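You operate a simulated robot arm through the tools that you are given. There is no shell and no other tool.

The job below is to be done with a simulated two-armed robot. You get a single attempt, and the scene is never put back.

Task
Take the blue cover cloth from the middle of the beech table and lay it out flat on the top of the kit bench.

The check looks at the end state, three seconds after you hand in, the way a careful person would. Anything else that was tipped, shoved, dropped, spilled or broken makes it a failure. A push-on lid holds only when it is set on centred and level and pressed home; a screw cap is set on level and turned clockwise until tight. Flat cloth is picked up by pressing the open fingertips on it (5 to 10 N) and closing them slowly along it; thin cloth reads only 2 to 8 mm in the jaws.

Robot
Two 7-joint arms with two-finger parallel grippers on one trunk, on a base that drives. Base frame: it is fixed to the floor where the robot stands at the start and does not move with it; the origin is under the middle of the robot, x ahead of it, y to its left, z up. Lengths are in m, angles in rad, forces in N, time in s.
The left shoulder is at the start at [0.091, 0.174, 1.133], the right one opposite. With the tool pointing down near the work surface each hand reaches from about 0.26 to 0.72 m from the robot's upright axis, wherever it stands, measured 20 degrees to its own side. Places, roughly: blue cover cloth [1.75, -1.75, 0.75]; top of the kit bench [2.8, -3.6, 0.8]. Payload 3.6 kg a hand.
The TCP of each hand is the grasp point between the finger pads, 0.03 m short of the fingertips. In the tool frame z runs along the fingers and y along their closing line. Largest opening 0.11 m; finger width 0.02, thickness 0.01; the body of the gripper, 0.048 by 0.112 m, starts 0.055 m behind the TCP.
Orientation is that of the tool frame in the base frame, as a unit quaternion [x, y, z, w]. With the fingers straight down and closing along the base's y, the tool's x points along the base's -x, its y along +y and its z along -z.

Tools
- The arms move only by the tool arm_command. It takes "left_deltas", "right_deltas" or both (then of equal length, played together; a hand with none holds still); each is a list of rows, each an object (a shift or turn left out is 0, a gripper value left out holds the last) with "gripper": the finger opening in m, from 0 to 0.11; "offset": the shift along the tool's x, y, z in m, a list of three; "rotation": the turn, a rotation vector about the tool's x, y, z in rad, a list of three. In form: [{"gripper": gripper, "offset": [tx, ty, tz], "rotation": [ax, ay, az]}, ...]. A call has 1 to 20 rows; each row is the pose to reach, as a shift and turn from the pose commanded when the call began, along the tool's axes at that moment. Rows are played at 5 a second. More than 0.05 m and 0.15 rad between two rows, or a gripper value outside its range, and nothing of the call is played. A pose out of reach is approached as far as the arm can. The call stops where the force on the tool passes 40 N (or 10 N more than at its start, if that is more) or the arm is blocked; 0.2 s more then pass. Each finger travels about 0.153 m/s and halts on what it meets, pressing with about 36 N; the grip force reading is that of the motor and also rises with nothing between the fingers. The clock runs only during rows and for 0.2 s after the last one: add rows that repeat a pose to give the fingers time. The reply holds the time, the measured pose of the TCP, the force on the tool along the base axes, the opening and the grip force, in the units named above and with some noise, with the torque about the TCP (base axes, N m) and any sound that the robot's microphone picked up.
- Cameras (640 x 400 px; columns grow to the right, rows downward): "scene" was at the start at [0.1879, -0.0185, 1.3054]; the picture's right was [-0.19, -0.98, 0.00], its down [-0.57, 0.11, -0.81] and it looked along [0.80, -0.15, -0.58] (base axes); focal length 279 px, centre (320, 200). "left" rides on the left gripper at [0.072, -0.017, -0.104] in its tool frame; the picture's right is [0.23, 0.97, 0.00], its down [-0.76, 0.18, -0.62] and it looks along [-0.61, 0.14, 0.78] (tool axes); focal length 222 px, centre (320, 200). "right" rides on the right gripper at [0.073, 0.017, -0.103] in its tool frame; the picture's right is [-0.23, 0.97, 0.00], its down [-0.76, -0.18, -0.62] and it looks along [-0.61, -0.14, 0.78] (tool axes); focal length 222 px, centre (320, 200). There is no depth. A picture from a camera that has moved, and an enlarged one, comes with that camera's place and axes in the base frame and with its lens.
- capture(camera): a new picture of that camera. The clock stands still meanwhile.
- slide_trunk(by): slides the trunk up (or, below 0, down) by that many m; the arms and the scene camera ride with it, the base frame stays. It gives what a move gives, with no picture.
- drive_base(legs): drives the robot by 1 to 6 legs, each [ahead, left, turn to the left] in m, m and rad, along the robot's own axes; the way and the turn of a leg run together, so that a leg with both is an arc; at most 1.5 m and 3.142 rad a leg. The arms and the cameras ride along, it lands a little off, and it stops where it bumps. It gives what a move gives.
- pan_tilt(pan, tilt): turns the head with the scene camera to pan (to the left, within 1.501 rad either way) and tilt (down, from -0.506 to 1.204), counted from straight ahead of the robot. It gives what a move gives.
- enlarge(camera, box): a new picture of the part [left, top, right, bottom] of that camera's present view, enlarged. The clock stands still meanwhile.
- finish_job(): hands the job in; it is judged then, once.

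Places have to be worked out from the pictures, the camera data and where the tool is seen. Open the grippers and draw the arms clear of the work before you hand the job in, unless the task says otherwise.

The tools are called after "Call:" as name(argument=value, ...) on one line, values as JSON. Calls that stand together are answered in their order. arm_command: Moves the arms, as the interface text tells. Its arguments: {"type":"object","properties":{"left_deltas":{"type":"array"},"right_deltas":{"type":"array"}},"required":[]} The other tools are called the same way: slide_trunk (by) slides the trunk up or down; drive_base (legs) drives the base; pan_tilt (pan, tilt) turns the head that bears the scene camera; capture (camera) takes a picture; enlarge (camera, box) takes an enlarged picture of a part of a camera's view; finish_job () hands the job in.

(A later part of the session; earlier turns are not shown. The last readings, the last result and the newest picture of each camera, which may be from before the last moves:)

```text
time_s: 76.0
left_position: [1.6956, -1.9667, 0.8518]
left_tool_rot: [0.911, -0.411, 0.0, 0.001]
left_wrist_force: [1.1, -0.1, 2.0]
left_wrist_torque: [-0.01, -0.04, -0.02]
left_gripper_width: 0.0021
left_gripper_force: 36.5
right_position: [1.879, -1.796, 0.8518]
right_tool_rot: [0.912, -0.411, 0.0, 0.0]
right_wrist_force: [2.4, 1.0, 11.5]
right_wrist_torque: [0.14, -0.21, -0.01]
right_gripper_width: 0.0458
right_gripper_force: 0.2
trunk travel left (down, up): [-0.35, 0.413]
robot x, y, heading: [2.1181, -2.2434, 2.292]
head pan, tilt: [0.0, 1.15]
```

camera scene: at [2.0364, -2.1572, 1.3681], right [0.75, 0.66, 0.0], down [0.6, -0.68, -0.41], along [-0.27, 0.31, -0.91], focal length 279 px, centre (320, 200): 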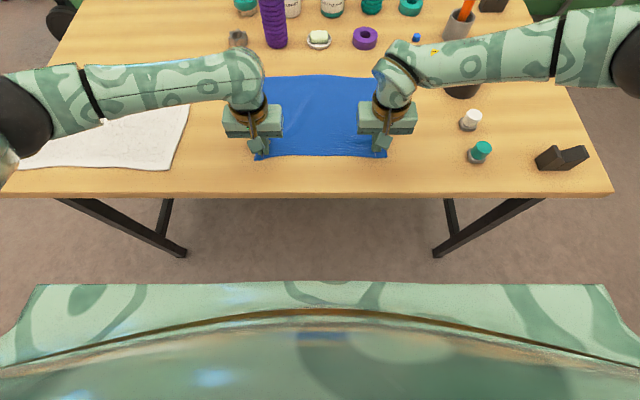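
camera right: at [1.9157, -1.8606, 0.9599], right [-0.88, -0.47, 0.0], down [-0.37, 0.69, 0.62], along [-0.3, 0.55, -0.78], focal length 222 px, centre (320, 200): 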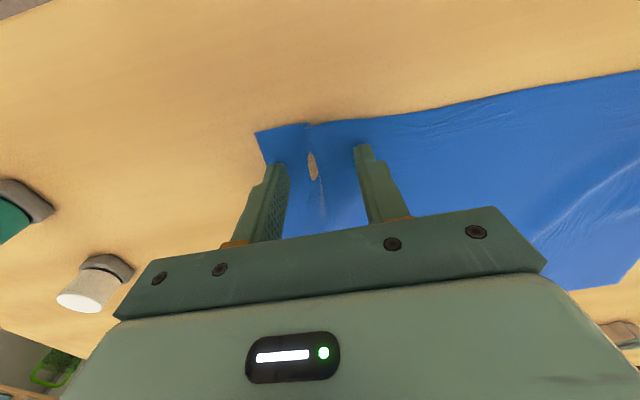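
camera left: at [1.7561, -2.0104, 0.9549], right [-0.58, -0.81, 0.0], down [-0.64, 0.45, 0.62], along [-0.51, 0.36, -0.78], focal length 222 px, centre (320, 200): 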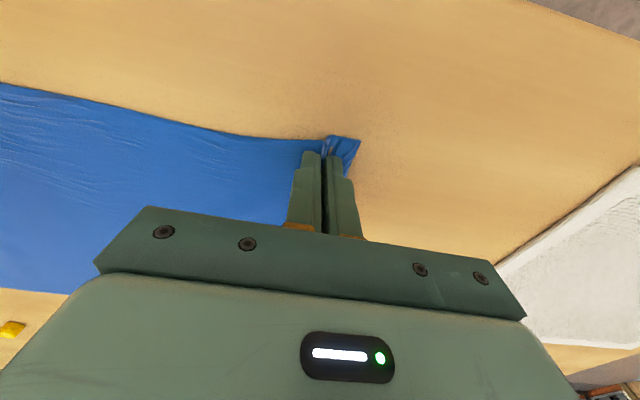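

Right reads 11.5 N; 0.3 mm up should bring it to about 9 N, then I close slowly.

Call:
arm_command(right_deltas=[{"offset": [0, 0, -0.0003]}, {"gripper": 0.043, "offset": [0, 0, -0.0003]}, {"gripper": 0.041, "offset": [0, 0, -0.0003]}, {"gripper": 0.038, "offset": [0, 0, -0.0003]}, {"gripper": 0.036, "offset": [0, 0, -0.0003]}, {"gripper": 0.033, "offset": [0, 0, -0.0003]}, {"gripper": 0.031, "offset": [0, 0, -0.0003]}])

Call:
capture(camera="right")

```text
time_s: 77.7
left_position: [1.6961, -1.9674, 0.8523]
left_tool_rot: [0.911, -0.412, 0.0, 0.0]
left_wrist_force: [0.0, -0.6, 3.2]
left_wrist_torque: [-0.02, 0.03, 0.0]
left_gripper_width: 0.0025
left_gripper_force: 36.4
right_position: [1.8789, -1.7961, 0.8519]
right_tool_rot: [0.911, -0.412, 0.001, 0.0]
right_wrist_force: [-0.7, -0.9, 4.4]
right_wrist_torque: [0.03, -0.07, 0.0]
right_gripper_width: 0.0307
right_gripper_force: 0.1
trunk travel left (down, up): [-0.35, 0.413]
robot x, y, heading: [2.1171, -2.2474, 2.296]
head pan, tilt: [0.0, 1.15]
```

```text
taken
camera right: at [1.9147, -1.8607, 0.9565], right [-0.88, -0.47, 0.0], down [-0.37, 0.69, 0.62], along [-0.3, 0.55, -0.78], focal length 222 px, centre (320, 200)
```

right: 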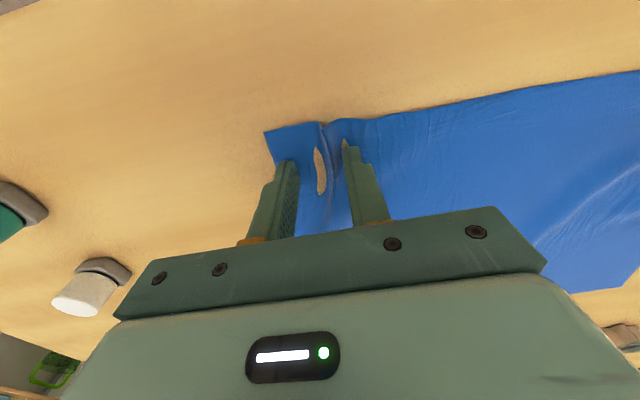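

A fold is forming between the right fingers; the press has dropped to 4.4 N, so I press 0.4 mm more and go on closing.

Call:
arm_command(right_deltas=[{"gripper": 0.031, "offset": [0, 0, 0.0004]}, {"gripper": 0.028, "offset": [0, 0, 0.0004]}, {"gripper": 0.025, "offset": [0, 0, 0.0004]}, {"gripper": 0.022, "offset": [0, 0, 0.0004]}, {"gripper": 0.019, "offset": [0, 0, 0.0004]}, {"gripper": 0.016, "offset": [0, 0, 0.0004]}, {"gripper": 0.013, "offset": [0, 0, 0.0004]}])

Call:
capture(camera="right")

```text
time_s: 79.2
left_position: [1.6959, -1.9667, 0.8515]
left_tool_rot: [0.911, -0.412, 0.0, 0.001]
left_wrist_force: [1.8, 1.5, 3.7]
left_wrist_torque: [0.01, -0.03, -0.03]
left_gripper_width: 0.0022
left_gripper_force: 36.5
right_position: [1.8782, -1.796, 0.852]
right_tool_rot: [0.911, -0.411, -0.001, 0.0]
right_wrist_force: [-1.2, -2.0, 9.9]
right_wrist_torque: [0.02, -0.02, 0.02]
right_gripper_width: 0.0125
right_gripper_force: 0.1
trunk travel left (down, up): [-0.35, 0.413]
robot x, y, heading: [2.1137, -2.2413, 2.296]
head pan, tilt: [0.0, 1.15]
```

```text
taken
camera right: at [1.9143, -1.861, 0.9564], right [-0.88, -0.47, 0.0], down [-0.37, 0.69, 0.62], along [-0.3, 0.55, -0.78], focal length 222 px, centre (320, 200)
```

right: 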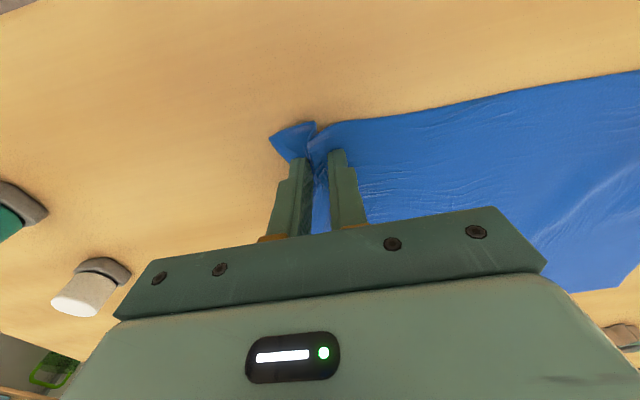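

The cloth is now bunched up between the right fingers with 10 N press. I finish closing.

Call:
arm_command(right_deltas=[{"gripper": 0.011}, {"gripper": 0.009}, {"gripper": 0.007}, {"gripper": 0.005}, {"gripper": 0.003}, {"gripper": 0.001}, {"gripper": 0.0}, {"gripper": 0.0}, {"gripper": 0.0}])

Call:
capture(camera="right")

```text
time_s: 81.2
left_position: [1.6963, -1.9668, 0.8514]
left_tool_rot: [0.912, -0.411, 0.0, 0.0]
left_wrist_force: [7.3, 5.9, 1.6]
left_wrist_torque: [0.21, -0.25, -0.06]
left_gripper_width: 0.0023
left_gripper_force: 35.3
right_position: [1.8782, -1.7953, 0.8511]
right_tool_rot: [0.912, -0.41, 0.0, 0.001]
right_wrist_force: [-8.9, -5.9, 11.7]
right_wrist_torque: [-0.18, 0.28, -0.02]
right_gripper_width: 0.0022
right_gripper_force: 36.0
trunk travel left (down, up): [-0.35, 0.413]
robot x, y, heading: [2.1113, -2.2427, 2.293]
head pan, tilt: [0.0, 1.15]
```

```text
taken
camera right: at [1.9143, -1.8611, 0.9565], right [-0.88, -0.47, 0.0], down [-0.37, 0.69, 0.62], along [-0.3, 0.55, -0.78], focal length 222 px, centre (320, 200)
```

right: 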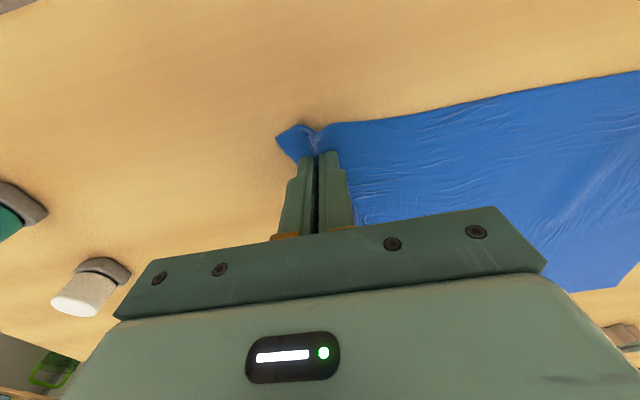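

Both jaws now hold a pleat (2.2–2.3 mm) with ~10 N tension across the cloth. I relax the hands ~3 mm each inward while lifting slowly 4 cm, to see whether the grip holds.

Call:
arm_command(left_deltas=[{"offset": [0, -0.002, -0.003]}, {"offset": [0, -0.003, -0.008]}, {"offset": [0, -0.003, -0.015]}, {"offset": [0, -0.003, -0.022]}, {"offset": [0, -0.003, -0.03]}, {"offset": [0, -0.003, -0.04]}, {"offset": [0, -0.003, -0.04]}], right_deltas=[{"offset": [0, 0.002, -0.003]}, {"offset": [0, 0.003, -0.008]}, {"offset": [0, 0.003, -0.015]}, {"offset": [0, 0.003, -0.022]}, {"offset": [0, 0.003, -0.03]}, {"offset": [0, 0.003, -0.04]}, {"offset": [0, 0.003, -0.04]}])

Call:
capture(camera="scene")

Call:
capture(camera="right")

Call:
capture(camera="left")

```text
time_s: 82.8
left_position: [1.6983, -1.9629, 0.8924]
left_tool_rot: [0.911, -0.412, 0.0, 0.0]
left_wrist_force: [0.7, 0.5, 0.3]
left_wrist_torque: [0.01, 0.03, 0.02]
left_gripper_width: 0.0025
left_gripper_force: 35.9
right_position: [1.8758, -1.7967, 0.8916]
right_tool_rot: [0.911, -0.411, 0.0, 0.0]
right_wrist_force: [-0.4, -1.0, 0.0]
right_wrist_torque: [-0.05, -0.01, -0.04]
right_gripper_width: 0.0024
right_gripper_force: 35.8
trunk travel left (down, up): [-0.35, 0.413]
robot x, y, heading: [2.1153, -2.2456, 2.293]
head pan, tilt: [0.0, 1.15]
```

```text
taken
camera scene: at [2.0349, -2.1555, 1.3678], right [0.75, 0.66, 0.0], down [0.6, -0.69, -0.41], along [-0.27, 0.31, -0.91], focal length 279 px, centre (320, 200)
```

scene: 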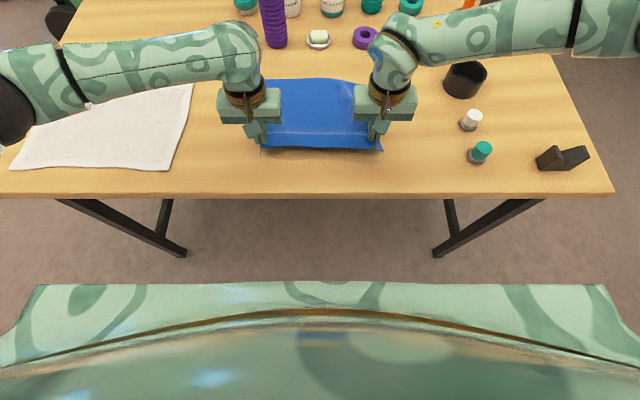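

```text
taken
camera right: at [1.9119, -1.8616, 0.9964], right [-0.88, -0.47, 0.0], down [-0.37, 0.69, 0.62], along [-0.29, 0.55, -0.78], focal length 222 px, centre (320, 200)
```

right: 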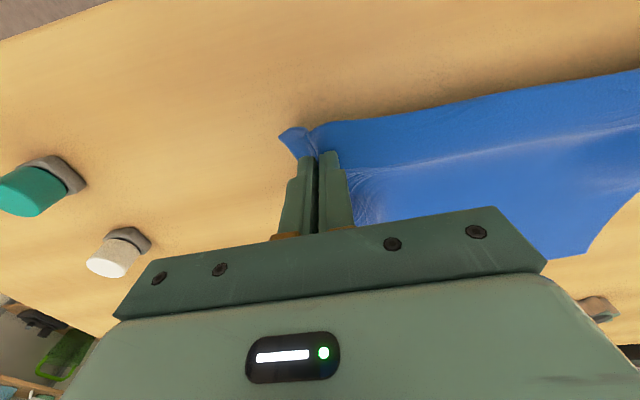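

```text
taken
camera left: at [1.7572, -2.0071, 0.9954], right [-0.58, -0.81, 0.0], down [-0.64, 0.45, 0.62], along [-0.51, 0.36, -0.78], focal length 222 px, centre (320, 200)
```

left: 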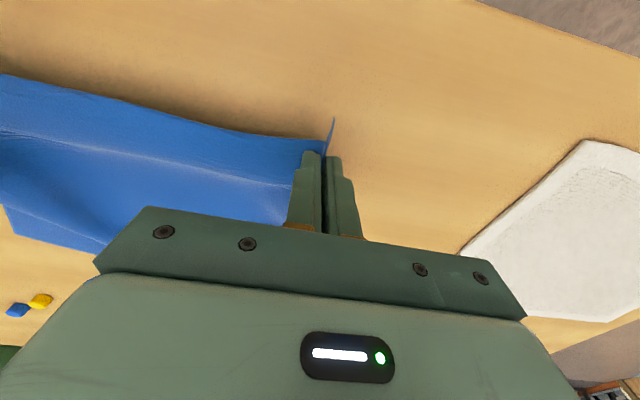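

Both corners lift together with the cloth taut between the hands. I raise the trunk 0.4 m so the whole cloth hangs clear of the table.

Call:
slide_trunk(by=0.4)

Call:
pan_tilt(pan=0.0, tilt=0.9)

Call:
capture(camera="scene")

Call:
capture(camera="left")

Call:
capture(camera="right")

```text
time_s: 86.7
left_position: [1.6973, -1.9636, 1.2921]
left_tool_rot: [0.912, -0.41, 0.0, 0.0]
left_wrist_force: [1.8, 0.8, -0.1]
left_wrist_torque: [0.02, -0.05, 0.02]
left_gripper_width: 0.0022
left_gripper_force: 35.7
right_position: [1.8754, -1.7973, 1.2916]
right_tool_rot: [0.911, -0.412, 0.0, 0.0]
right_wrist_force: [-0.7, -1.1, 0.3]
right_wrist_torque: [-0.04, 0.02, -0.01]
right_gripper_width: 0.0023
right_gripper_force: 36.0
trunk travel left (down, up): [-0.75, 0.013]
robot x, y, heading: [2.1125, -2.2419, 2.29]
head pan, tilt: [0.0, 1.15]
```

```text
time_s: 87.5
left_position: [1.6976, -1.9631, 1.2919]
left_tool_rot: [0.911, -0.412, 0.0, 0.0]
left_wrist_force: [0.6, 0.4, -0.4]
left_wrist_torque: [0.04, -0.02, -0.03]
left_gripper_width: 0.0022
left_gripper_force: 35.9
right_position: [1.8751, -1.7968, 1.2898]
right_tool_rot: [0.912, -0.411, 0.0, 0.0]
right_wrist_force: [-0.9, -0.4, 0.8]
right_wrist_torque: [-0.04, 0.01, -0.02]
right_gripper_width: 0.0023
right_gripper_force: 35.7
trunk travel left (down, up): [-0.75, 0.013]
robot x, y, heading: [2.1172, -2.2405, 2.292]
head pan, tilt: [0.0, 0.901]
```

```text
taken
camera scene: at [2.0572, -2.1808, 1.7863], right [0.75, 0.66, 0.0], down [0.52, -0.59, -0.62], along [-0.41, 0.47, -0.78], focal length 279 px, centre (320, 200)
```

scene: 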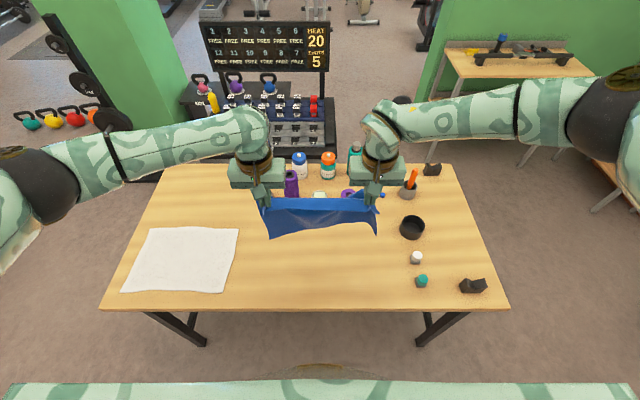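

```text
taken
camera left: at [1.757, -2.0076, 1.3953], right [-0.58, -0.81, 0.0], down [-0.64, 0.45, 0.62], along [-0.51, 0.36, -0.78], focal length 222 px, centre (320, 200)
```

left: 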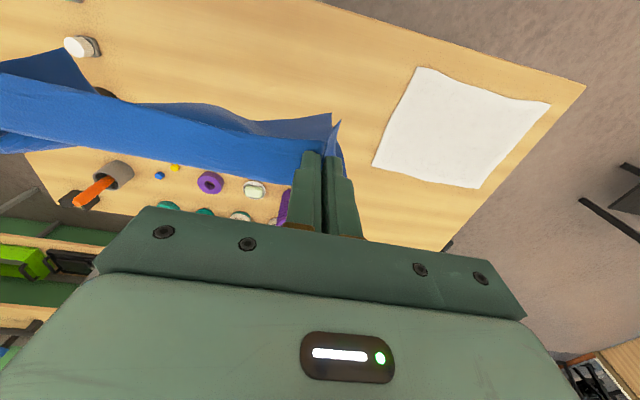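

```text
taken
camera right: at [1.9116, -1.862, 1.3957], right [-0.88, -0.47, 0.0], down [-0.37, 0.69, 0.62], along [-0.3, 0.55, -0.78], focal length 222 px, centre (320, 200)
```

right: 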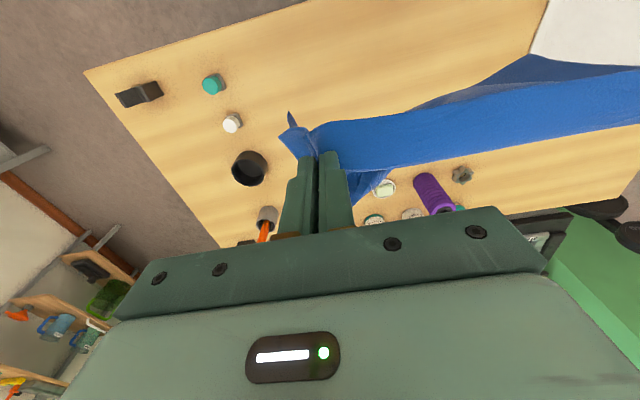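

The cloth hangs from both hands, nothing else moved. I back off 0.33 m from the table and turn right round to face the kit bench.

Call:
drive_base(legs=[[-0.33, 0, 0], [0, 0, -1.57], [0, 0, -1.57]])

Call:
pan_tilt(pan=0.0, tilt=0.75)

Call:
capture(camera="scene")

```text
time_s: 97.3
left_position: [2.7447, -2.7738, 1.2921]
left_tool_rot: [0.416, 0.91, 0.0, 0.0]
left_wrist_force: [-0.5, -1.2, -0.3]
left_wrist_torque: [-0.01, 0.07, 0.04]
left_gripper_width: 0.0023
left_gripper_force: 36.0
right_position: [2.5643, -2.9385, 1.2916]
right_tool_rot: [0.416, 0.909, 0.001, 0.0]
right_wrist_force: [0.9, 1.0, 0.2]
right_wrist_torque: [0.04, -0.04, 0.05]
right_gripper_width: 0.0026
right_gripper_force: 36.0
trunk travel left (down, up): [-0.75, 0.013]
robot x, y, heading: [2.3354, -2.4917, -0.858]
head pan, tilt: [0.0, 0.901]
```

```text
time_s: 98.0
left_position: [2.7437, -2.775, 1.2927]
left_tool_rot: [0.416, 0.91, 0.0, 0.0]
left_wrist_force: [-0.8, -0.7, -0.5]
left_wrist_torque: [-0.07, -0.01, 0.02]
left_gripper_width: 0.0021
left_gripper_force: 36.2
right_position: [2.5654, -2.9396, 1.2903]
right_tool_rot: [0.416, 0.91, 0.0, 0.0]
right_wrist_force: [1.2, 0.1, -0.6]
right_wrist_torque: [-0.01, -0.04, 0.07]
right_gripper_width: 0.0022
right_gripper_force: 35.8
trunk travel left (down, up): [-0.75, 0.013]
robot x, y, heading: [2.3318, -2.4932, -0.862]
head pan, tilt: [0.0, 0.75]
```

```text
taken
camera scene: at [2.3922, -2.563, 1.7983], right [-0.76, -0.65, 0.0], down [-0.45, 0.52, -0.73], along [0.48, -0.55, -0.68], focal length 279 px, centre (320, 200)
```

scene: 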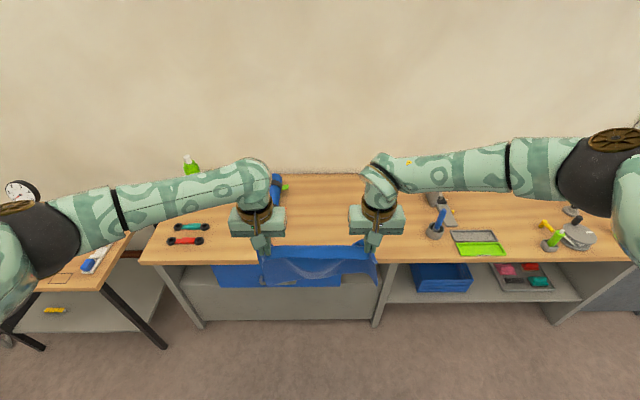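

The bench's middle appears free between a blue item (behind my left wrist) and a blue-handled tool at right. I check with the hand cameras and zoom.

Call:
capture(camera="left")

Call:
capture(camera="right")

Call:
enlarge(camera="scene", box=[140, 140, 540, 390])

```text
taken
camera left: at [2.6832, -2.7312, 1.3954], right [0.59, 0.81, 0.0], down [0.63, -0.46, 0.62], along [0.5, -0.37, -0.78], focal length 222 px, centre (320, 200)
```

left: 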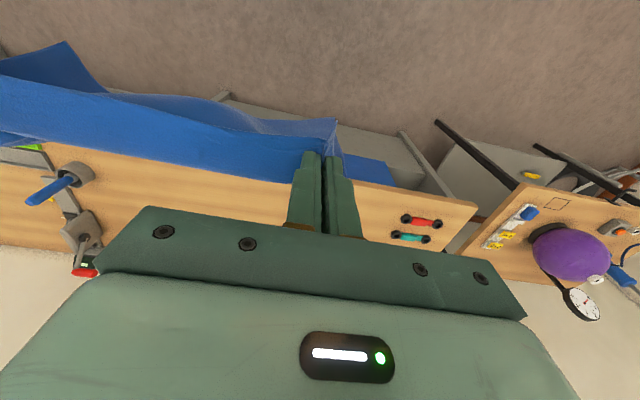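

```text
taken
camera right: at [2.531, -2.8732, 1.3957], right [0.89, 0.47, 0.0], down [0.36, -0.69, 0.62], along [0.29, -0.55, -0.78], focal length 222 px, centre (320, 200)
```

right: 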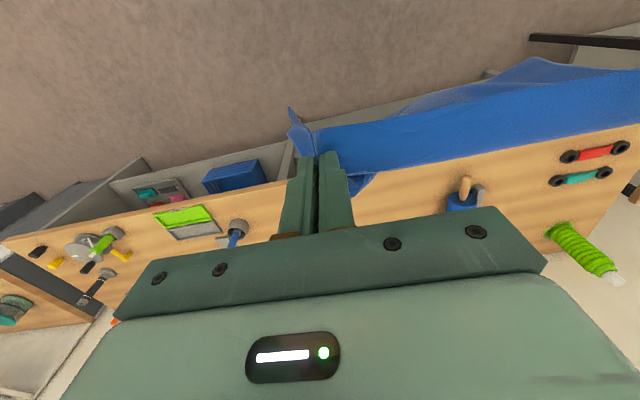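

```text
1.60 times, centred on (340, 265) of scene
camera zoom: at [2.3922, -2.563, 1.7983], right [-0.76, -0.65, 0.0], down [-0.45, 0.52, -0.73], along [0.48, -0.55, -0.68], focal length 447 px, centre (288, 96)
```

zoom: 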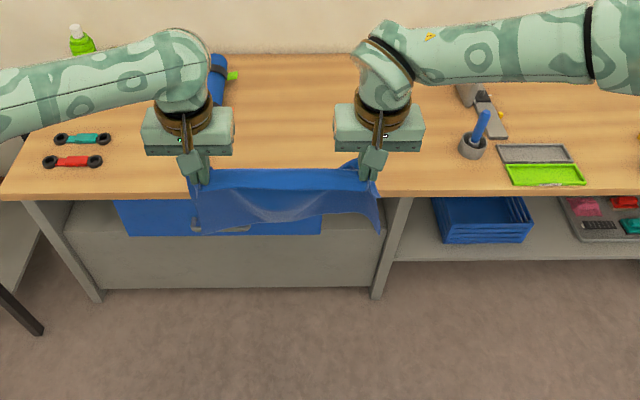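

Triangulating the green tray with scene and right cameras puts the bench top at z≈0.795, front edge ≈0.78 m ahead. I zoom in on the objects near the middle to learn the free area.

Call:
enlarge(camera="right", box=[340, 120, 640, 290])

Call:
enlarge(camera="right", box=[140, 180, 300, 280])

Call:
enlarge(camera="scene", box=[230, 160, 470, 300])

```text
2.13 times, centred on (490, 205) of right
camera zoom: at [2.531, -2.8732, 1.3957], right [0.89, 0.47, 0.0], down [0.36, -0.69, 0.62], along [0.29, -0.55, -0.78], focal length 474 px, centre (-43, 189)
```

zoom: 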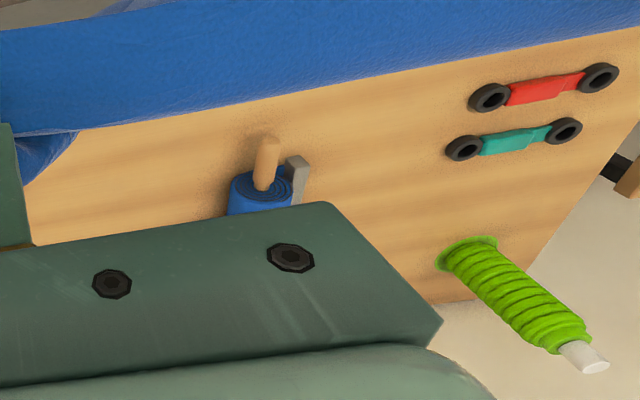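

```text
4.00 times, centred on (220, 230) of right
camera zoom: at [2.531, -2.8732, 1.3957], right [0.89, 0.47, 0.0], down [0.36, -0.69, 0.62], along [0.29, -0.55, -0.78], focal length 888 px, centre (720, 80)
```

zoom: 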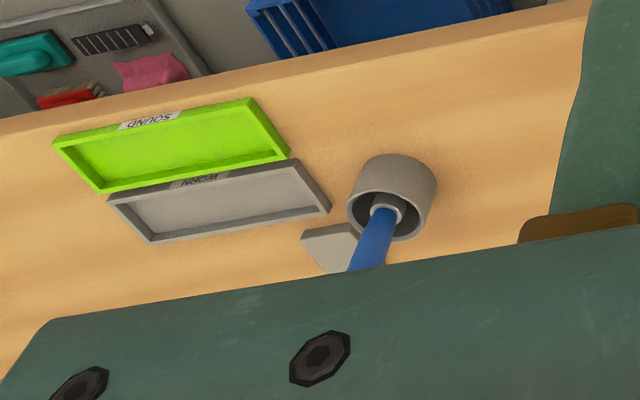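

```text
2.67 times, centred on (350, 230) of scene
camera zoom: at [2.3922, -2.563, 1.7983], right [-0.76, -0.65, 0.0], down [-0.45, 0.52, -0.73], along [0.48, -0.55, -0.68], focal length 745 px, centre (240, 120)
```

zoom: 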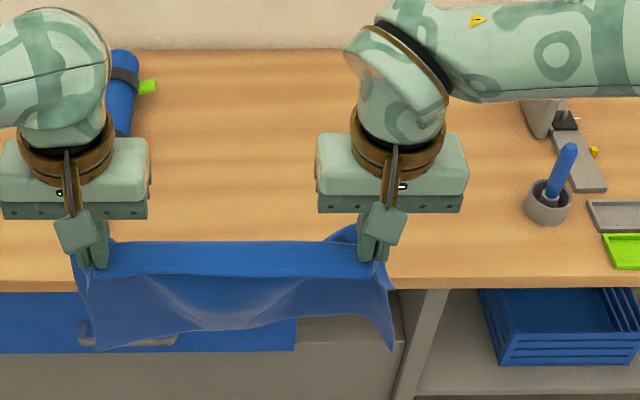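

Map of the bench in my frame: a blue roll lies at right -0.32..-0.18, the pen cup and stand start at right ≈+0.47, and the top between is free from the front edge (0.78 ahead) to the wall. I shift right 0.15 to centre on that free stretch, square up, and approach 0.2 m.

Call:
drive_base(legs=[[0, -0.15, 0.015], [0.2, 0, 0]])

Call:
pan_tilt(pan=0.0, tilt=0.95)

Call:
capture(camera="scene")

```text
time_s: 100.5
left_position: [2.7718, -3.011, 1.2925]
left_tool_rot: [0.406, 0.914, 0.0, 0.001]
left_wrist_force: [-1.0, -0.9, -0.6]
left_wrist_torque: [-0.01, 0.01, 0.0]
left_gripper_width: 0.0022
left_gripper_force: 36.1
right_position: [2.5955, -3.1801, 1.2924]
right_tool_rot: [0.406, 0.914, -0.001, 0.001]
right_wrist_force: [0.3, 1.4, -0.9]
right_wrist_torque: [0.03, -0.03, 0.07]
right_gripper_width: 0.0021
right_gripper_force: 36.5
trunk travel left (down, up): [-0.75, 0.013]
robot x, y, heading: [2.3549, -2.7359, -0.836]
head pan, tilt: [0.0, 0.75]
```

```text
time_s: 101.3
left_position: [2.774, -3.0142, 1.292]
left_tool_rot: [0.405, 0.914, 0.001, -0.001]
left_wrist_force: [-0.4, -0.6, -0.3]
left_wrist_torque: [0.01, 0.05, 0.03]
left_gripper_width: 0.0025
left_gripper_force: 36.1
right_position: [2.5976, -3.1819, 1.2895]
right_tool_rot: [0.405, 0.914, 0.0, -0.001]
right_wrist_force: [1.4, 0.5, 0.0]
right_wrist_torque: [0.05, -0.03, 0.05]
right_gripper_width: 0.0024
right_gripper_force: 35.7
trunk travel left (down, up): [-0.75, 0.013]
robot x, y, heading: [2.357, -2.7398, -0.834]
head pan, tilt: [0.0, 0.949]
```

```text
taken
camera scene: at [2.4102, -2.8029, 1.7827], right [-0.74, -0.67, 0.0], down [-0.55, 0.6, -0.58], along [0.39, -0.43, -0.81], focal length 279 px, centre (320, 200)
```

scene: 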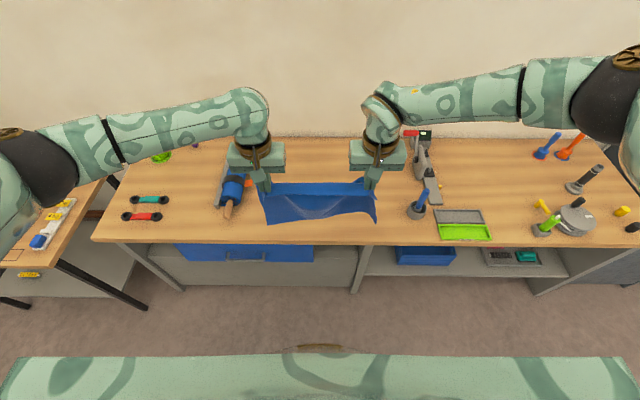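

The front edge is now 0.577 m ahead, I'm 0.012 rad off square, and the floor view shows the base front lies within ~0.3 m of my axis. Free stretch is right -0.29..+0.36, so I shift right 0.03, square up, and close in 0.19 m (edge then ≈0.39 m).

Call:
drive_base(legs=[[0, -0.03, -0.012], [0.12, 0, 0], [0.07, 0, 0]])

Call:
pan_tilt(pan=0.0, tilt=1.1)

Call:
capture(camera="scene")

Call:
capture(camera="right")

Call:
capture(camera="left")

```text
time_s: 103.6
left_position: [2.8654, -3.1712, 1.2953]
left_tool_rot: [0.412, 0.911, -0.001, 0.005]
left_wrist_force: [0.2, -3.0, -1.5]
left_wrist_torque: [0.08, 0.21, 0.04]
left_gripper_width: 0.0022
left_gripper_force: 35.8
right_position: [2.686, -3.3395, 1.2957]
right_tool_rot: [0.41, 0.912, -0.001, 0.005]
right_wrist_force: [3.7, -0.3, -0.6]
right_wrist_torque: [0.15, 0.04, 0.08]
right_gripper_width: 0.0023
right_gripper_force: 36.5
trunk travel left (down, up): [-0.75, 0.013]
robot x, y, heading: [2.4563, -2.9025, -0.847]
head pan, tilt: [0.0, 0.949]
```

```text
time_s: 104.3
left_position: [2.8621, -3.166, 1.2999]
left_tool_rot: [0.411, 0.911, -0.002, 0.007]
left_wrist_force: [-1.9, -2.5, 0.2]
left_wrist_torque: [-0.03, 0.04, 0.0]
left_gripper_width: 0.0019
left_gripper_force: 36.0
right_position: [2.683, -3.3343, 1.2986]
right_tool_rot: [0.411, 0.912, -0.003, 0.008]
right_wrist_force: [2.1, 1.7, -0.5]
right_wrist_torque: [0.04, -0.06, 0.07]
right_gripper_width: 0.0025
right_gripper_force: 36.4
trunk travel left (down, up): [-0.75, 0.013]
robot x, y, heading: [2.4559, -2.9006, -0.85]
head pan, tilt: [0.0, 1.1]
```

```text
taken
camera scene: at [2.5032, -2.9558, 1.7728], right [-0.75, -0.66, 0.0], down [-0.59, 0.67, -0.46], along [0.3, -0.34, -0.89], focal length 279 px, centre (320, 200)
```

scene: 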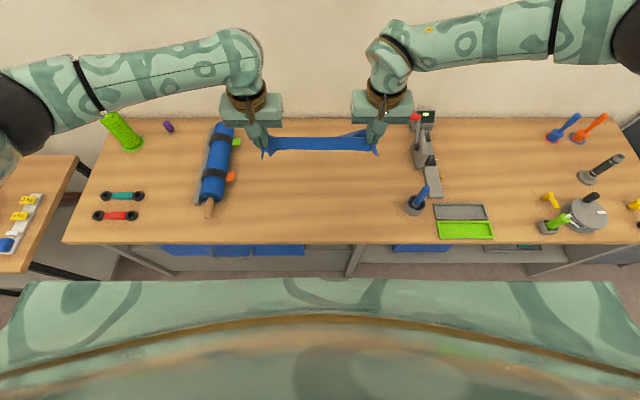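

```text
taken
camera right: at [2.6468, -3.2677, 1.4029], right [0.88, 0.48, 0.01], down [0.36, -0.68, 0.63], along [0.31, -0.56, -0.77], focal length 222 px, centre (320, 200)
```

right: 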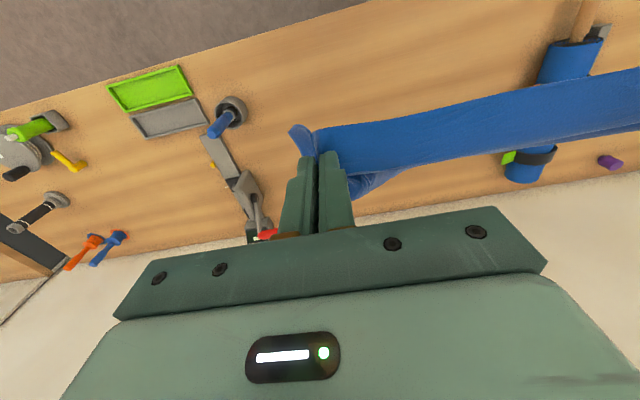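

```text
taken
camera left: at [2.7983, -3.1224, 1.4014], right [0.58, 0.81, 0.0], down [0.63, -0.45, 0.63], along [0.52, -0.37, -0.77], focal length 222 px, centre (320, 200)
```

left: 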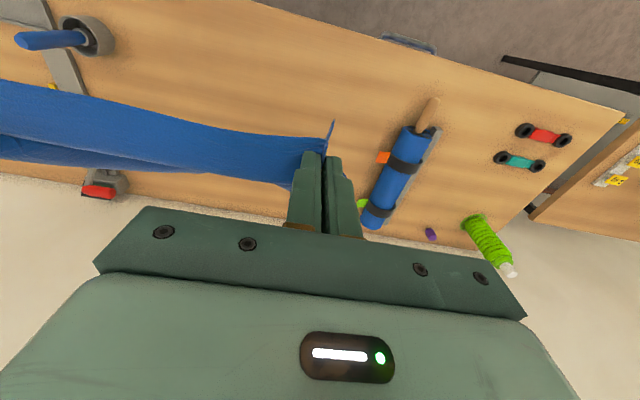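

Edge now reads 0.394 m ahead, but both hands report a small tilt (~0.015 rad) and 7 mm rise I did not command. I play a short hold to see whether it settles.

Call:
arm_command(left_deltas=[{"offset": [0, 0, 0]}, {"offset": [0, 0, 0]}, {"offset": [0, 0, 0]}], right_deltas=[{"offset": [0, 0, 0]}, {"offset": [0, 0, 0]}, {"offset": [0, 0, 0]}])

Call:
capture(camera="scene")

```text
time_s: 105.1
left_position: [2.8624, -3.1661, 1.2981]
left_tool_rot: [0.412, 0.911, -0.003, 0.007]
left_wrist_force: [-2.1, -1.1, -1.3]
left_wrist_torque: [-0.06, 0.03, 0.05]
left_gripper_width: 0.0022
left_gripper_force: 36.0
right_position: [2.6831, -3.3353, 1.2982]
right_tool_rot: [0.411, 0.912, -0.002, 0.007]
right_wrist_force: [1.4, 1.6, 0.4]
right_wrist_torque: [0.04, -0.1, 0.03]
right_gripper_width: 0.0023
right_gripper_force: 36.0
trunk travel left (down, up): [-0.75, 0.013]
robot x, y, heading: [2.4533, -2.903, -0.844]
head pan, tilt: [0.0, 1.1]
```

```text
taken
camera scene: at [2.5031, -2.9555, 1.7727], right [-0.75, -0.66, 0.0], down [-0.59, 0.67, -0.46], along [0.3, -0.34, -0.89], focal length 279 px, centre (320, 200)
```

scene: 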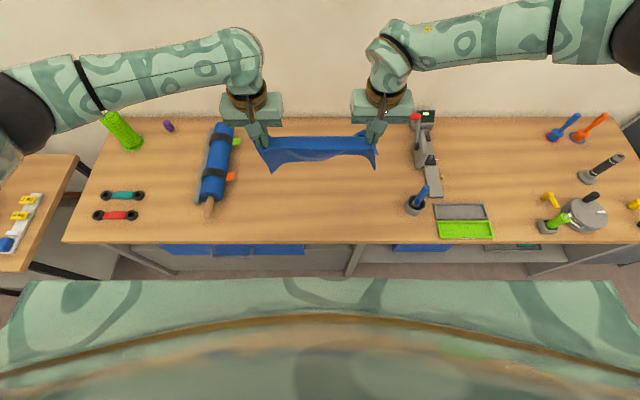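

The reading is steady: the whole robot seems pitched nose-up ~0.013 rad, as if something under or ahead touches. I back off 0.03 m and check whether the pitch goes away.

Call:
drive_base(legs=[[-0.03, 0, 0]])

Call:
capture(camera="scene")

```text
time_s: 105.9
left_position: [2.8501, -3.1528, 1.2937]
left_tool_rot: [0.41, 0.912, -0.001, 0.002]
left_wrist_force: [-1.0, -3.2, -0.8]
left_wrist_torque: [-0.02, 0.11, 0.01]
left_gripper_width: 0.0024
left_gripper_force: 35.8
right_position: [2.6714, -3.3201, 1.2951]
right_tool_rot: [0.411, 0.912, 0.0, 0.004]
right_wrist_force: [1.4, 0.6, 0.9]
right_wrist_torque: [0.08, -0.04, 0.03]
right_gripper_width: 0.0022
right_gripper_force: 35.3
trunk travel left (down, up): [-0.75, 0.013]
robot x, y, heading: [2.44, -2.8798, -0.851]
head pan, tilt: [0.0, 1.1]
```

```text
taken
camera scene: at [2.4934, -2.9447, 1.772], right [-0.75, -0.66, 0.0], down [-0.59, 0.67, -0.45], along [0.3, -0.34, -0.89], focal length 279 px, centre (320, 200)
```

scene: 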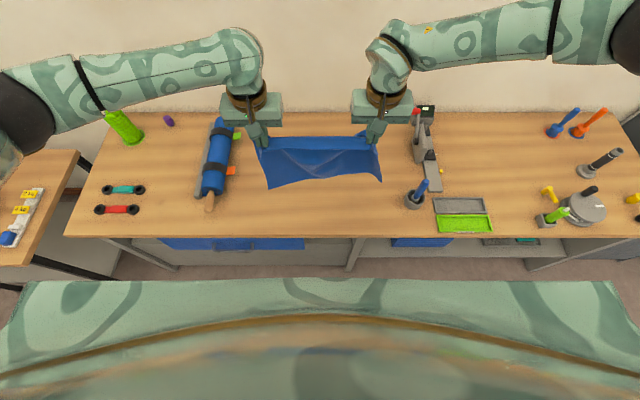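

Pitch has mostly gone with 0.03 m less; I hold briefly to read the settled state.

Call:
arm_command(left_deltas=[{"offset": [0, 0, 0]}, {"offset": [0, 0, 0]}, {"offset": [0, 0, 0]}, {"offset": [0, 0, 0]}], right_deltas=[{"offset": [0, 0, 0]}, {"offset": [0, 0, 0]}, {"offset": [0, 0, 0]}, {"offset": [0, 0, 0]}])

```text
time_s: 106.9
left_position: [2.8432, -3.1463, 1.2979]
left_tool_rot: [0.411, 0.912, -0.003, 0.006]
left_wrist_force: [-1.3, -1.1, -0.2]
left_wrist_torque: [-0.04, 0.04, 0.0]
left_gripper_width: 0.0023
left_gripper_force: 35.9
right_position: [2.6664, -3.3137, 1.2979]
right_tool_rot: [0.41, 0.912, -0.002, 0.006]
right_wrist_force: [1.5, 1.4, 0.2]
right_wrist_torque: [0.09, -0.01, 0.05]
right_gripper_width: 0.0024
right_gripper_force: 35.9
trunk travel left (down, up): [-0.75, 0.013]
robot x, y, heading: [2.4342, -2.8757, -0.845]
head pan, tilt: [0.0, 1.1]
```

The slight pitch persists at 0.012 even away from the bench, so it isn't bench contact. I look down at both sides of the base for the cause.

Call:
pan_tilt(pan=1.45, tilt=1.0)

Call:
capture(camera="scene")

Call:
pan_tilt(pan=-1.45, tilt=1.0)

Call:
capture(camera="scene")

```text
time_s: 108.5
left_position: [2.8456, -3.1468, 1.2956]
left_tool_rot: [0.411, 0.912, -0.003, 0.006]
left_wrist_force: [-1.5, -1.5, -0.3]
left_wrist_torque: [-0.07, 0.07, 0.02]
left_gripper_width: 0.0022
left_gripper_force: 36.1
right_position: [2.666, -3.3151, 1.2978]
right_tool_rot: [0.41, 0.912, -0.001, 0.006]
right_wrist_force: [1.4, 1.7, 0.3]
right_wrist_torque: [0.04, -0.07, 0.05]
right_gripper_width: 0.0025
right_gripper_force: 36.0
trunk travel left (down, up): [-0.75, 0.013]
robot x, y, heading: [2.4351, -2.8757, -0.848]
head pan, tilt: [1.45, 1.0]
```

```text
taken
camera scene: at [2.5018, -2.8496, 1.7792], right [0.57, -0.82, 0.0], down [-0.69, -0.48, -0.54], along [0.45, 0.31, -0.84], focal length 279 px, centre (320, 200)
```

scene: 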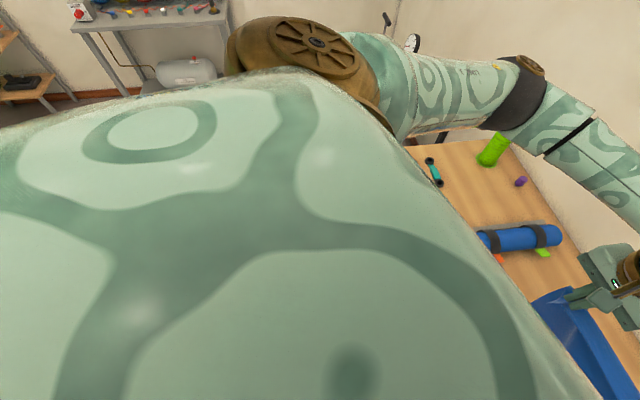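

```text
time_s: 111.0
left_position: [2.8447, -3.1473, 1.2979]
left_tool_rot: [0.412, 0.911, -0.003, 0.005]
left_wrist_force: [-1.0, -1.0, -1.0]
left_wrist_torque: [-0.03, 0.05, 0.02]
left_gripper_width: 0.0023
left_gripper_force: 36.3
right_position: [2.665, -3.3143, 1.2964]
right_tool_rot: [0.411, 0.912, -0.002, 0.005]
right_wrist_force: [1.9, 2.0, -0.4]
right_wrist_torque: [0.08, -0.06, 0.03]
right_gripper_width: 0.0025
right_gripper_force: 35.9
trunk travel left (down, up): [-0.75, 0.013]
robot x, y, heading: [2.4384, -2.8773, -0.852]
head pan, tilt: [-1.45, 1.0]
```

```text
taken
camera scene: at [2.3982, -2.9411, 1.7792], right [-0.75, 0.67, 0.0], down [0.56, 0.63, -0.54], along [-0.36, -0.4, -0.84], focal length 279 px, centre (320, 200)
```

scene: 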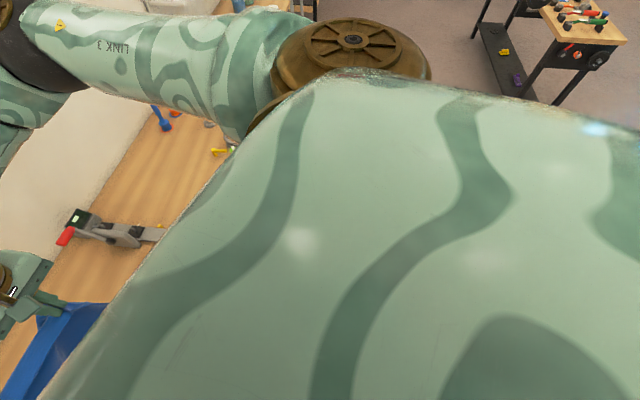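

The sides show nothing amiss; I take the tiny pitch as harmless. Next I raise the hands 0.15 m and then lower the trunk 0.3 m, so the shoulders come to hand height and the arms gain reach, with the cloth still hanging ~0.1 m above the bench.

Call:
arm_command(left_deltas=[{"offset": [0, 0, -0.02]}, {"offset": [0, 0, -0.04]}, {"offset": [0, 0, -0.06]}, {"offset": [0, 0, -0.08]}, {"offset": [0, 0, -0.1]}, {"offset": [0, 0, -0.12]}, {"offset": [0, 0, -0.14]}, {"offset": [0, 0, -0.15]}, {"offset": [0, 0, -0.15]}], right_deltas=[{"offset": [0, 0, -0.02]}, {"offset": [0, 0, -0.04]}, {"offset": [0, 0, -0.06]}, {"offset": [0, 0, -0.08]}, {"offset": [0, 0, -0.1]}, {"offset": [0, 0, -0.12]}, {"offset": [0, 0, -0.14]}, {"offset": [0, 0, -0.15]}, {"offset": [0, 0, -0.15]}])

Call:
slide_trunk(by=-0.3)

Call:
pan_tilt(pan=0.0, tilt=0.95)

Call:
capture(camera="scene")

```text
time_s: 113.0
left_position: [2.8434, -3.1451, 1.4464]
left_tool_rot: [0.41, 0.912, -0.002, 0.004]
left_wrist_force: [-0.8, -1.5, 0.0]
left_wrist_torque: [-0.05, 0.05, 0.05]
left_gripper_width: 0.0022
left_gripper_force: 36.4
right_position: [2.666, -3.3131, 1.4472]
right_tool_rot: [0.41, 0.912, -0.002, 0.006]
right_wrist_force: [1.5, 0.7, -0.4]
right_wrist_torque: [0.03, -0.03, 0.03]
right_gripper_width: 0.0023
right_gripper_force: 35.7
trunk travel left (down, up): [-0.75, 0.013]
robot x, y, heading: [2.4376, -2.8804, -0.846]
head pan, tilt: [-1.45, 1.0]
```

```text
time_s: 116.0
left_position: [2.8421, -3.1443, 1.1473]
left_tool_rot: [0.411, 0.912, -0.003, 0.005]
left_wrist_force: [-2.3, -2.7, -0.1]
left_wrist_torque: [-0.07, 0.04, 0.0]
left_gripper_width: 0.0023
left_gripper_force: 35.0
right_position: [2.6641, -3.3153, 1.1473]
right_tool_rot: [0.41, 0.912, -0.002, 0.007]
right_wrist_force: [1.3, 1.7, -1.1]
right_wrist_torque: [0.09, -0.05, 0.03]
right_gripper_width: 0.0025
right_gripper_force: 35.8
trunk travel left (down, up): [-0.45, 0.313]
robot x, y, heading: [2.4331, -2.8792, -0.846]
head pan, tilt: [-1.45, 1.0]
```

```text
time_s: 117.6
left_position: [2.8421, -3.1443, 1.1475]
left_tool_rot: [0.41, 0.912, -0.003, 0.006]
left_wrist_force: [-1.7, -2.4, -0.3]
left_wrist_torque: [-0.05, 0.07, 0.01]
left_gripper_width: 0.0019
left_gripper_force: 35.9
right_position: [2.6649, -3.3129, 1.1479]
right_tool_rot: [0.41, 0.912, -0.002, 0.006]
right_wrist_force: [1.8, 2.2, 0.2]
right_wrist_torque: [0.05, -0.07, 0.03]
right_gripper_width: 0.0024
right_gripper_force: 36.0
trunk travel left (down, up): [-0.45, 0.313]
robot x, y, heading: [2.4388, -2.8775, -0.848]
head pan, tilt: [0.0, 0.949]
```

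```text
taken
camera scene: at [2.507, -2.9601, 1.4821], right [-0.75, -0.66, 0.0], down [-0.54, 0.61, -0.58], along [0.38, -0.44, -0.81], focal length 279 px, centre (320, 200)
```

scene: 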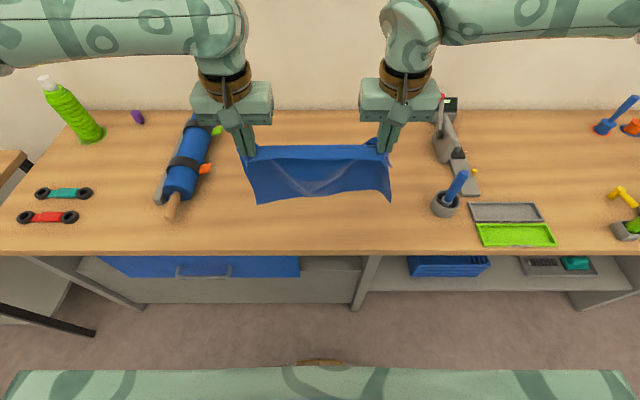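

The bench front edge is square to me at 0.427 m and the base front (not visible beyond 0.28 m) has room. I close in another 0.035 m for arm reach.

Call:
drive_base(legs=[[0.035, 0, 0]])

Call:
capture(camera="scene")

```text
time_s: 118.4
left_position: [2.8655, -3.171, 1.147]
left_tool_rot: [0.411, 0.911, -0.003, 0.006]
left_wrist_force: [-1.9, -1.3, -0.1]
left_wrist_torque: [-0.06, 0.07, 0.0]
left_gripper_width: 0.0019
left_gripper_force: 36.2
right_position: [2.6863, -3.3386, 1.1487]
right_tool_rot: [0.41, 0.912, -0.002, 0.007]
right_wrist_force: [3.3, 2.7, -0.4]
right_wrist_torque: [0.09, -0.05, 0.03]
right_gripper_width: 0.0024
right_gripper_force: 36.6
trunk travel left (down, up): [-0.45, 0.313]
robot x, y, heading: [2.4605, -2.9084, -0.851]
head pan, tilt: [0.0, 0.949]
```

```text
taken
camera scene: at [2.5287, -2.9846, 1.4824], right [-0.75, -0.66, 0.0], down [-0.54, 0.61, -0.58], along [0.39, -0.44, -0.81], focal length 279 px, centre (320, 200)
```

scene: 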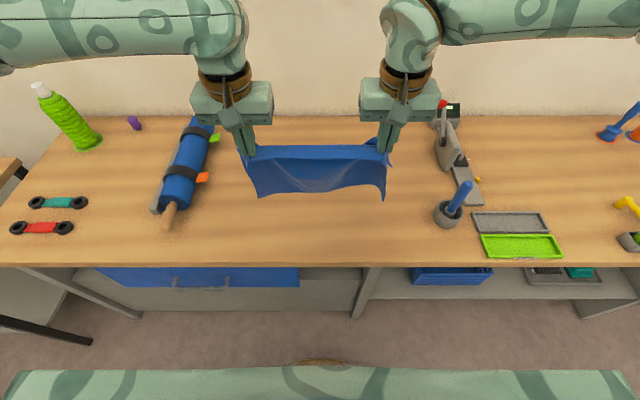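

Edge now at 0.39 m; grips are at ~0.47 m and the cloth hangs slightly forward of the fingers. I extend both hands 0.17 m forward at this height, slowly.

Call:
arm_command(left_deltas=[{"offset": [-0.01, 0, 0]}, {"offset": [-0.03, 0, 0]}, {"offset": [-0.05, 0, 0]}, {"offset": [-0.07, 0, 0]}, {"offset": [-0.09, 0, 0]}, {"offset": [-0.11, 0, 0]}, {"offset": [-0.13, 0, 0]}, {"offset": [-0.15, 0, 0]}, {"offset": [-0.165, 0, 0]}, {"offset": [-0.17, 0, 0]}, {"offset": [-0.17, 0, 0]}, {"offset": [-0.17, 0, 0]}, {"offset": [-0.17, 0, 0]}], right_deltas=[{"offset": [-0.01, 0, 0]}, {"offset": [-0.03, 0, 0]}, {"offset": [-0.05, 0, 0]}, {"offset": [-0.07, 0, 0]}, {"offset": [-0.09, 0, 0]}, {"offset": [-0.11, 0, 0]}, {"offset": [-0.13, 0, 0]}, {"offset": [-0.15, 0, 0]}, {"offset": [-0.165, 0, 0]}, {"offset": [-0.17, 0, 0]}, {"offset": [-0.17, 0, 0]}, {"offset": [-0.17, 0, 0]}, {"offset": [-0.17, 0, 0]}])

Call:
pan_tilt(pan=0.0, tilt=0.8)

Call:
capture(camera="scene")

Call:
capture(camera="left")

Call:
capture(camera="right")

```text
time_s: 121.2
left_position: [2.9772, -3.2923, 1.1509]
left_tool_rot: [0.412, 0.911, -0.003, 0.005]
left_wrist_force: [-5.4, -3.4, -1.0]
left_wrist_torque: [-0.1, 0.16, -0.05]
left_gripper_width: 0.0021
left_gripper_force: 35.8
left hand out of reach, approached as far as the arm can: row 10, 11, 12, 13
right_position: [2.7709, -3.4289, 1.1427]
right_tool_rot: [0.411, 0.912, -0.001, 0.007]
right_wrist_force: [4.8, 3.6, -0.1]
right_wrist_torque: [0.1, -0.2, 0.05]
right_gripper_width: 0.0022
right_gripper_force: 35.9
right hand out of reach, approached as far as the arm can: row 7, 8, 9, 10, 11, 12, 13
trunk travel left (down, up): [-0.45, 0.313]
robot x, y, heading: [2.4625, -2.9058, -0.848]
head pan, tilt: [0.0, 0.949]
```

```text
time_s: 121.9
left_position: [2.9765, -3.294, 1.1508]
left_tool_rot: [0.412, 0.911, -0.004, 0.005]
left_wrist_force: [-5.8, -5.0, -1.6]
left_wrist_torque: [-0.11, 0.2, -0.01]
left_gripper_width: 0.0022
left_gripper_force: 35.9
right_position: [2.7704, -3.4293, 1.1432]
right_tool_rot: [0.412, 0.911, -0.001, 0.007]
right_wrist_force: [6.7, 4.3, 0.4]
right_wrist_torque: [0.09, -0.16, 0.03]
right_gripper_width: 0.003
right_gripper_force: 35.7
trunk travel left (down, up): [-0.45, 0.313]
robot x, y, heading: [2.4636, -2.9024, -0.843]
head pan, tilt: [0.0, 0.799]
```

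```text
taken
camera scene: at [2.5352, -2.9923, 1.4936], right [-0.75, -0.66, 0.0], down [-0.47, 0.54, -0.7], along [0.46, -0.52, -0.72], focal length 279 px, centre (320, 200)
```

scene: 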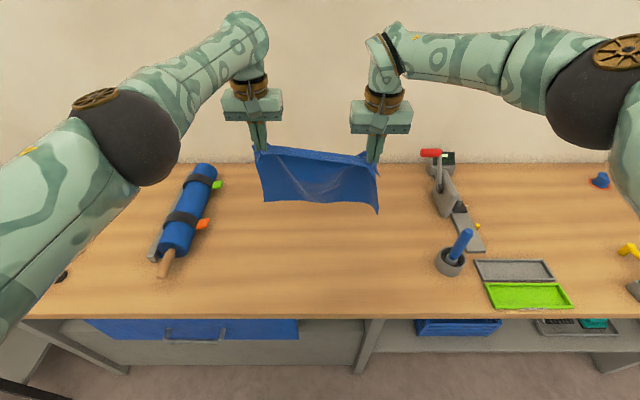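

```text
taken
camera left: at [2.9143, -3.2498, 1.2533], right [0.58, 0.81, 0.0], down [0.63, -0.45, 0.63], along [0.51, -0.37, -0.78], focal length 222 px, centre (320, 200)
```

left: 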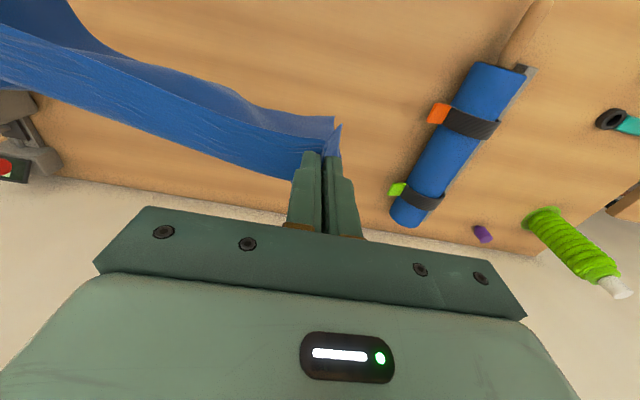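

```text
taken
camera right: at [2.7342, -3.3627, 1.2472], right [0.88, 0.47, 0.01], down [0.36, -0.68, 0.63], along [0.3, -0.56, -0.77], focal length 222 px, centre (320, 200)
```

right: 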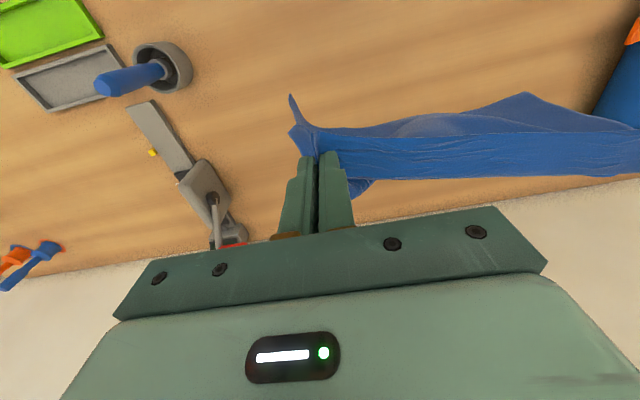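

The right arm ran out at 0.597 m (left 0.63 m), so the cloth would overhang the edge from here. My view of the floor shows the base ends within ~0.24 m, so I first draw the hands back ~0.07 m, then drive 0.07 m closer.

Call:
arm_command(left_deltas=[{"offset": [0.02, 0, 0]}, {"offset": [0.04, 0, 0]}, {"offset": [0.06, 0, 0]}, {"offset": [0.07, 0, 0]}, {"offset": [0.07, 0, 0]}, {"offset": [0.07, 0, 0]}], right_deltas=[{"offset": [0.02, 0, 0]}, {"offset": [0.04, 0, 0]}, {"offset": [0.06, 0, 0]}, {"offset": [0.07, 0, 0]}, {"offset": [0.07, 0, 0]}, {"offset": [0.07, 0, 0]}])

Call:
pan_tilt(pan=0.0, tilt=1.15)

Call:
capture(camera="scene")

```text
time_s: 123.3
left_position: [2.9283, -3.2394, 1.1496]
left_tool_rot: [0.41, 0.912, -0.003, 0.004]
left_wrist_force: [-5.1, -0.9, -0.7]
left_wrist_torque: [-0.09, 0.11, -0.01]
left_gripper_width: 0.0019
left_gripper_force: 36.0
right_position: [2.7233, -3.3769, 1.1424]
right_tool_rot: [0.41, 0.912, -0.001, 0.006]
right_wrist_force: [4.0, 2.8, 0.0]
right_wrist_torque: [0.07, -0.14, 0.01]
right_gripper_width: 0.0024
right_gripper_force: 36.0
trunk travel left (down, up): [-0.45, 0.313]
robot x, y, heading: [2.4595, -2.9062, -0.849]
head pan, tilt: [0.0, 0.799]
```

```text
time_s: 124.2
left_position: [2.9296, -3.2408, 1.1507]
left_tool_rot: [0.411, 0.911, -0.003, 0.005]
left_wrist_force: [-5.5, -2.4, 0.7]
left_wrist_torque: [-0.03, 0.13, -0.01]
left_gripper_width: 0.0022
left_gripper_force: 35.3
right_position: [2.7219, -3.3758, 1.1441]
right_tool_rot: [0.41, 0.912, -0.002, 0.006]
right_wrist_force: [4.8, 3.2, -1.1]
right_wrist_torque: [0.13, -0.16, 0.06]
right_gripper_width: 0.0026
right_gripper_force: 35.6
trunk travel left (down, up): [-0.45, 0.313]
robot x, y, heading: [2.4581, -2.9093, -0.848]
head pan, tilt: [0.0, 1.15]
```

```text
taken
camera scene: at [2.5214, -2.9764, 1.4689], right [-0.75, -0.66, 0.0], down [-0.6, 0.69, -0.41], along [0.27, -0.31, -0.91], focal length 279 px, centre (320, 200)
```

scene: 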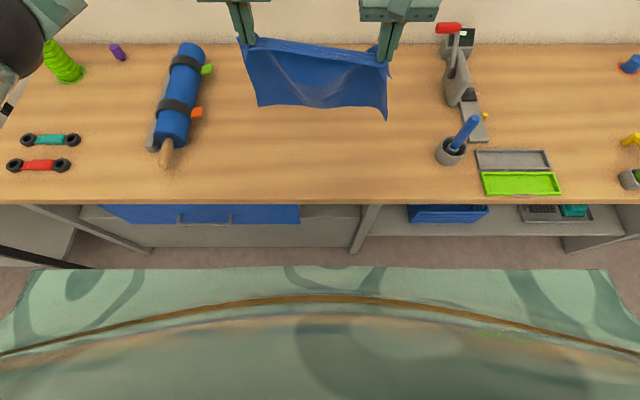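

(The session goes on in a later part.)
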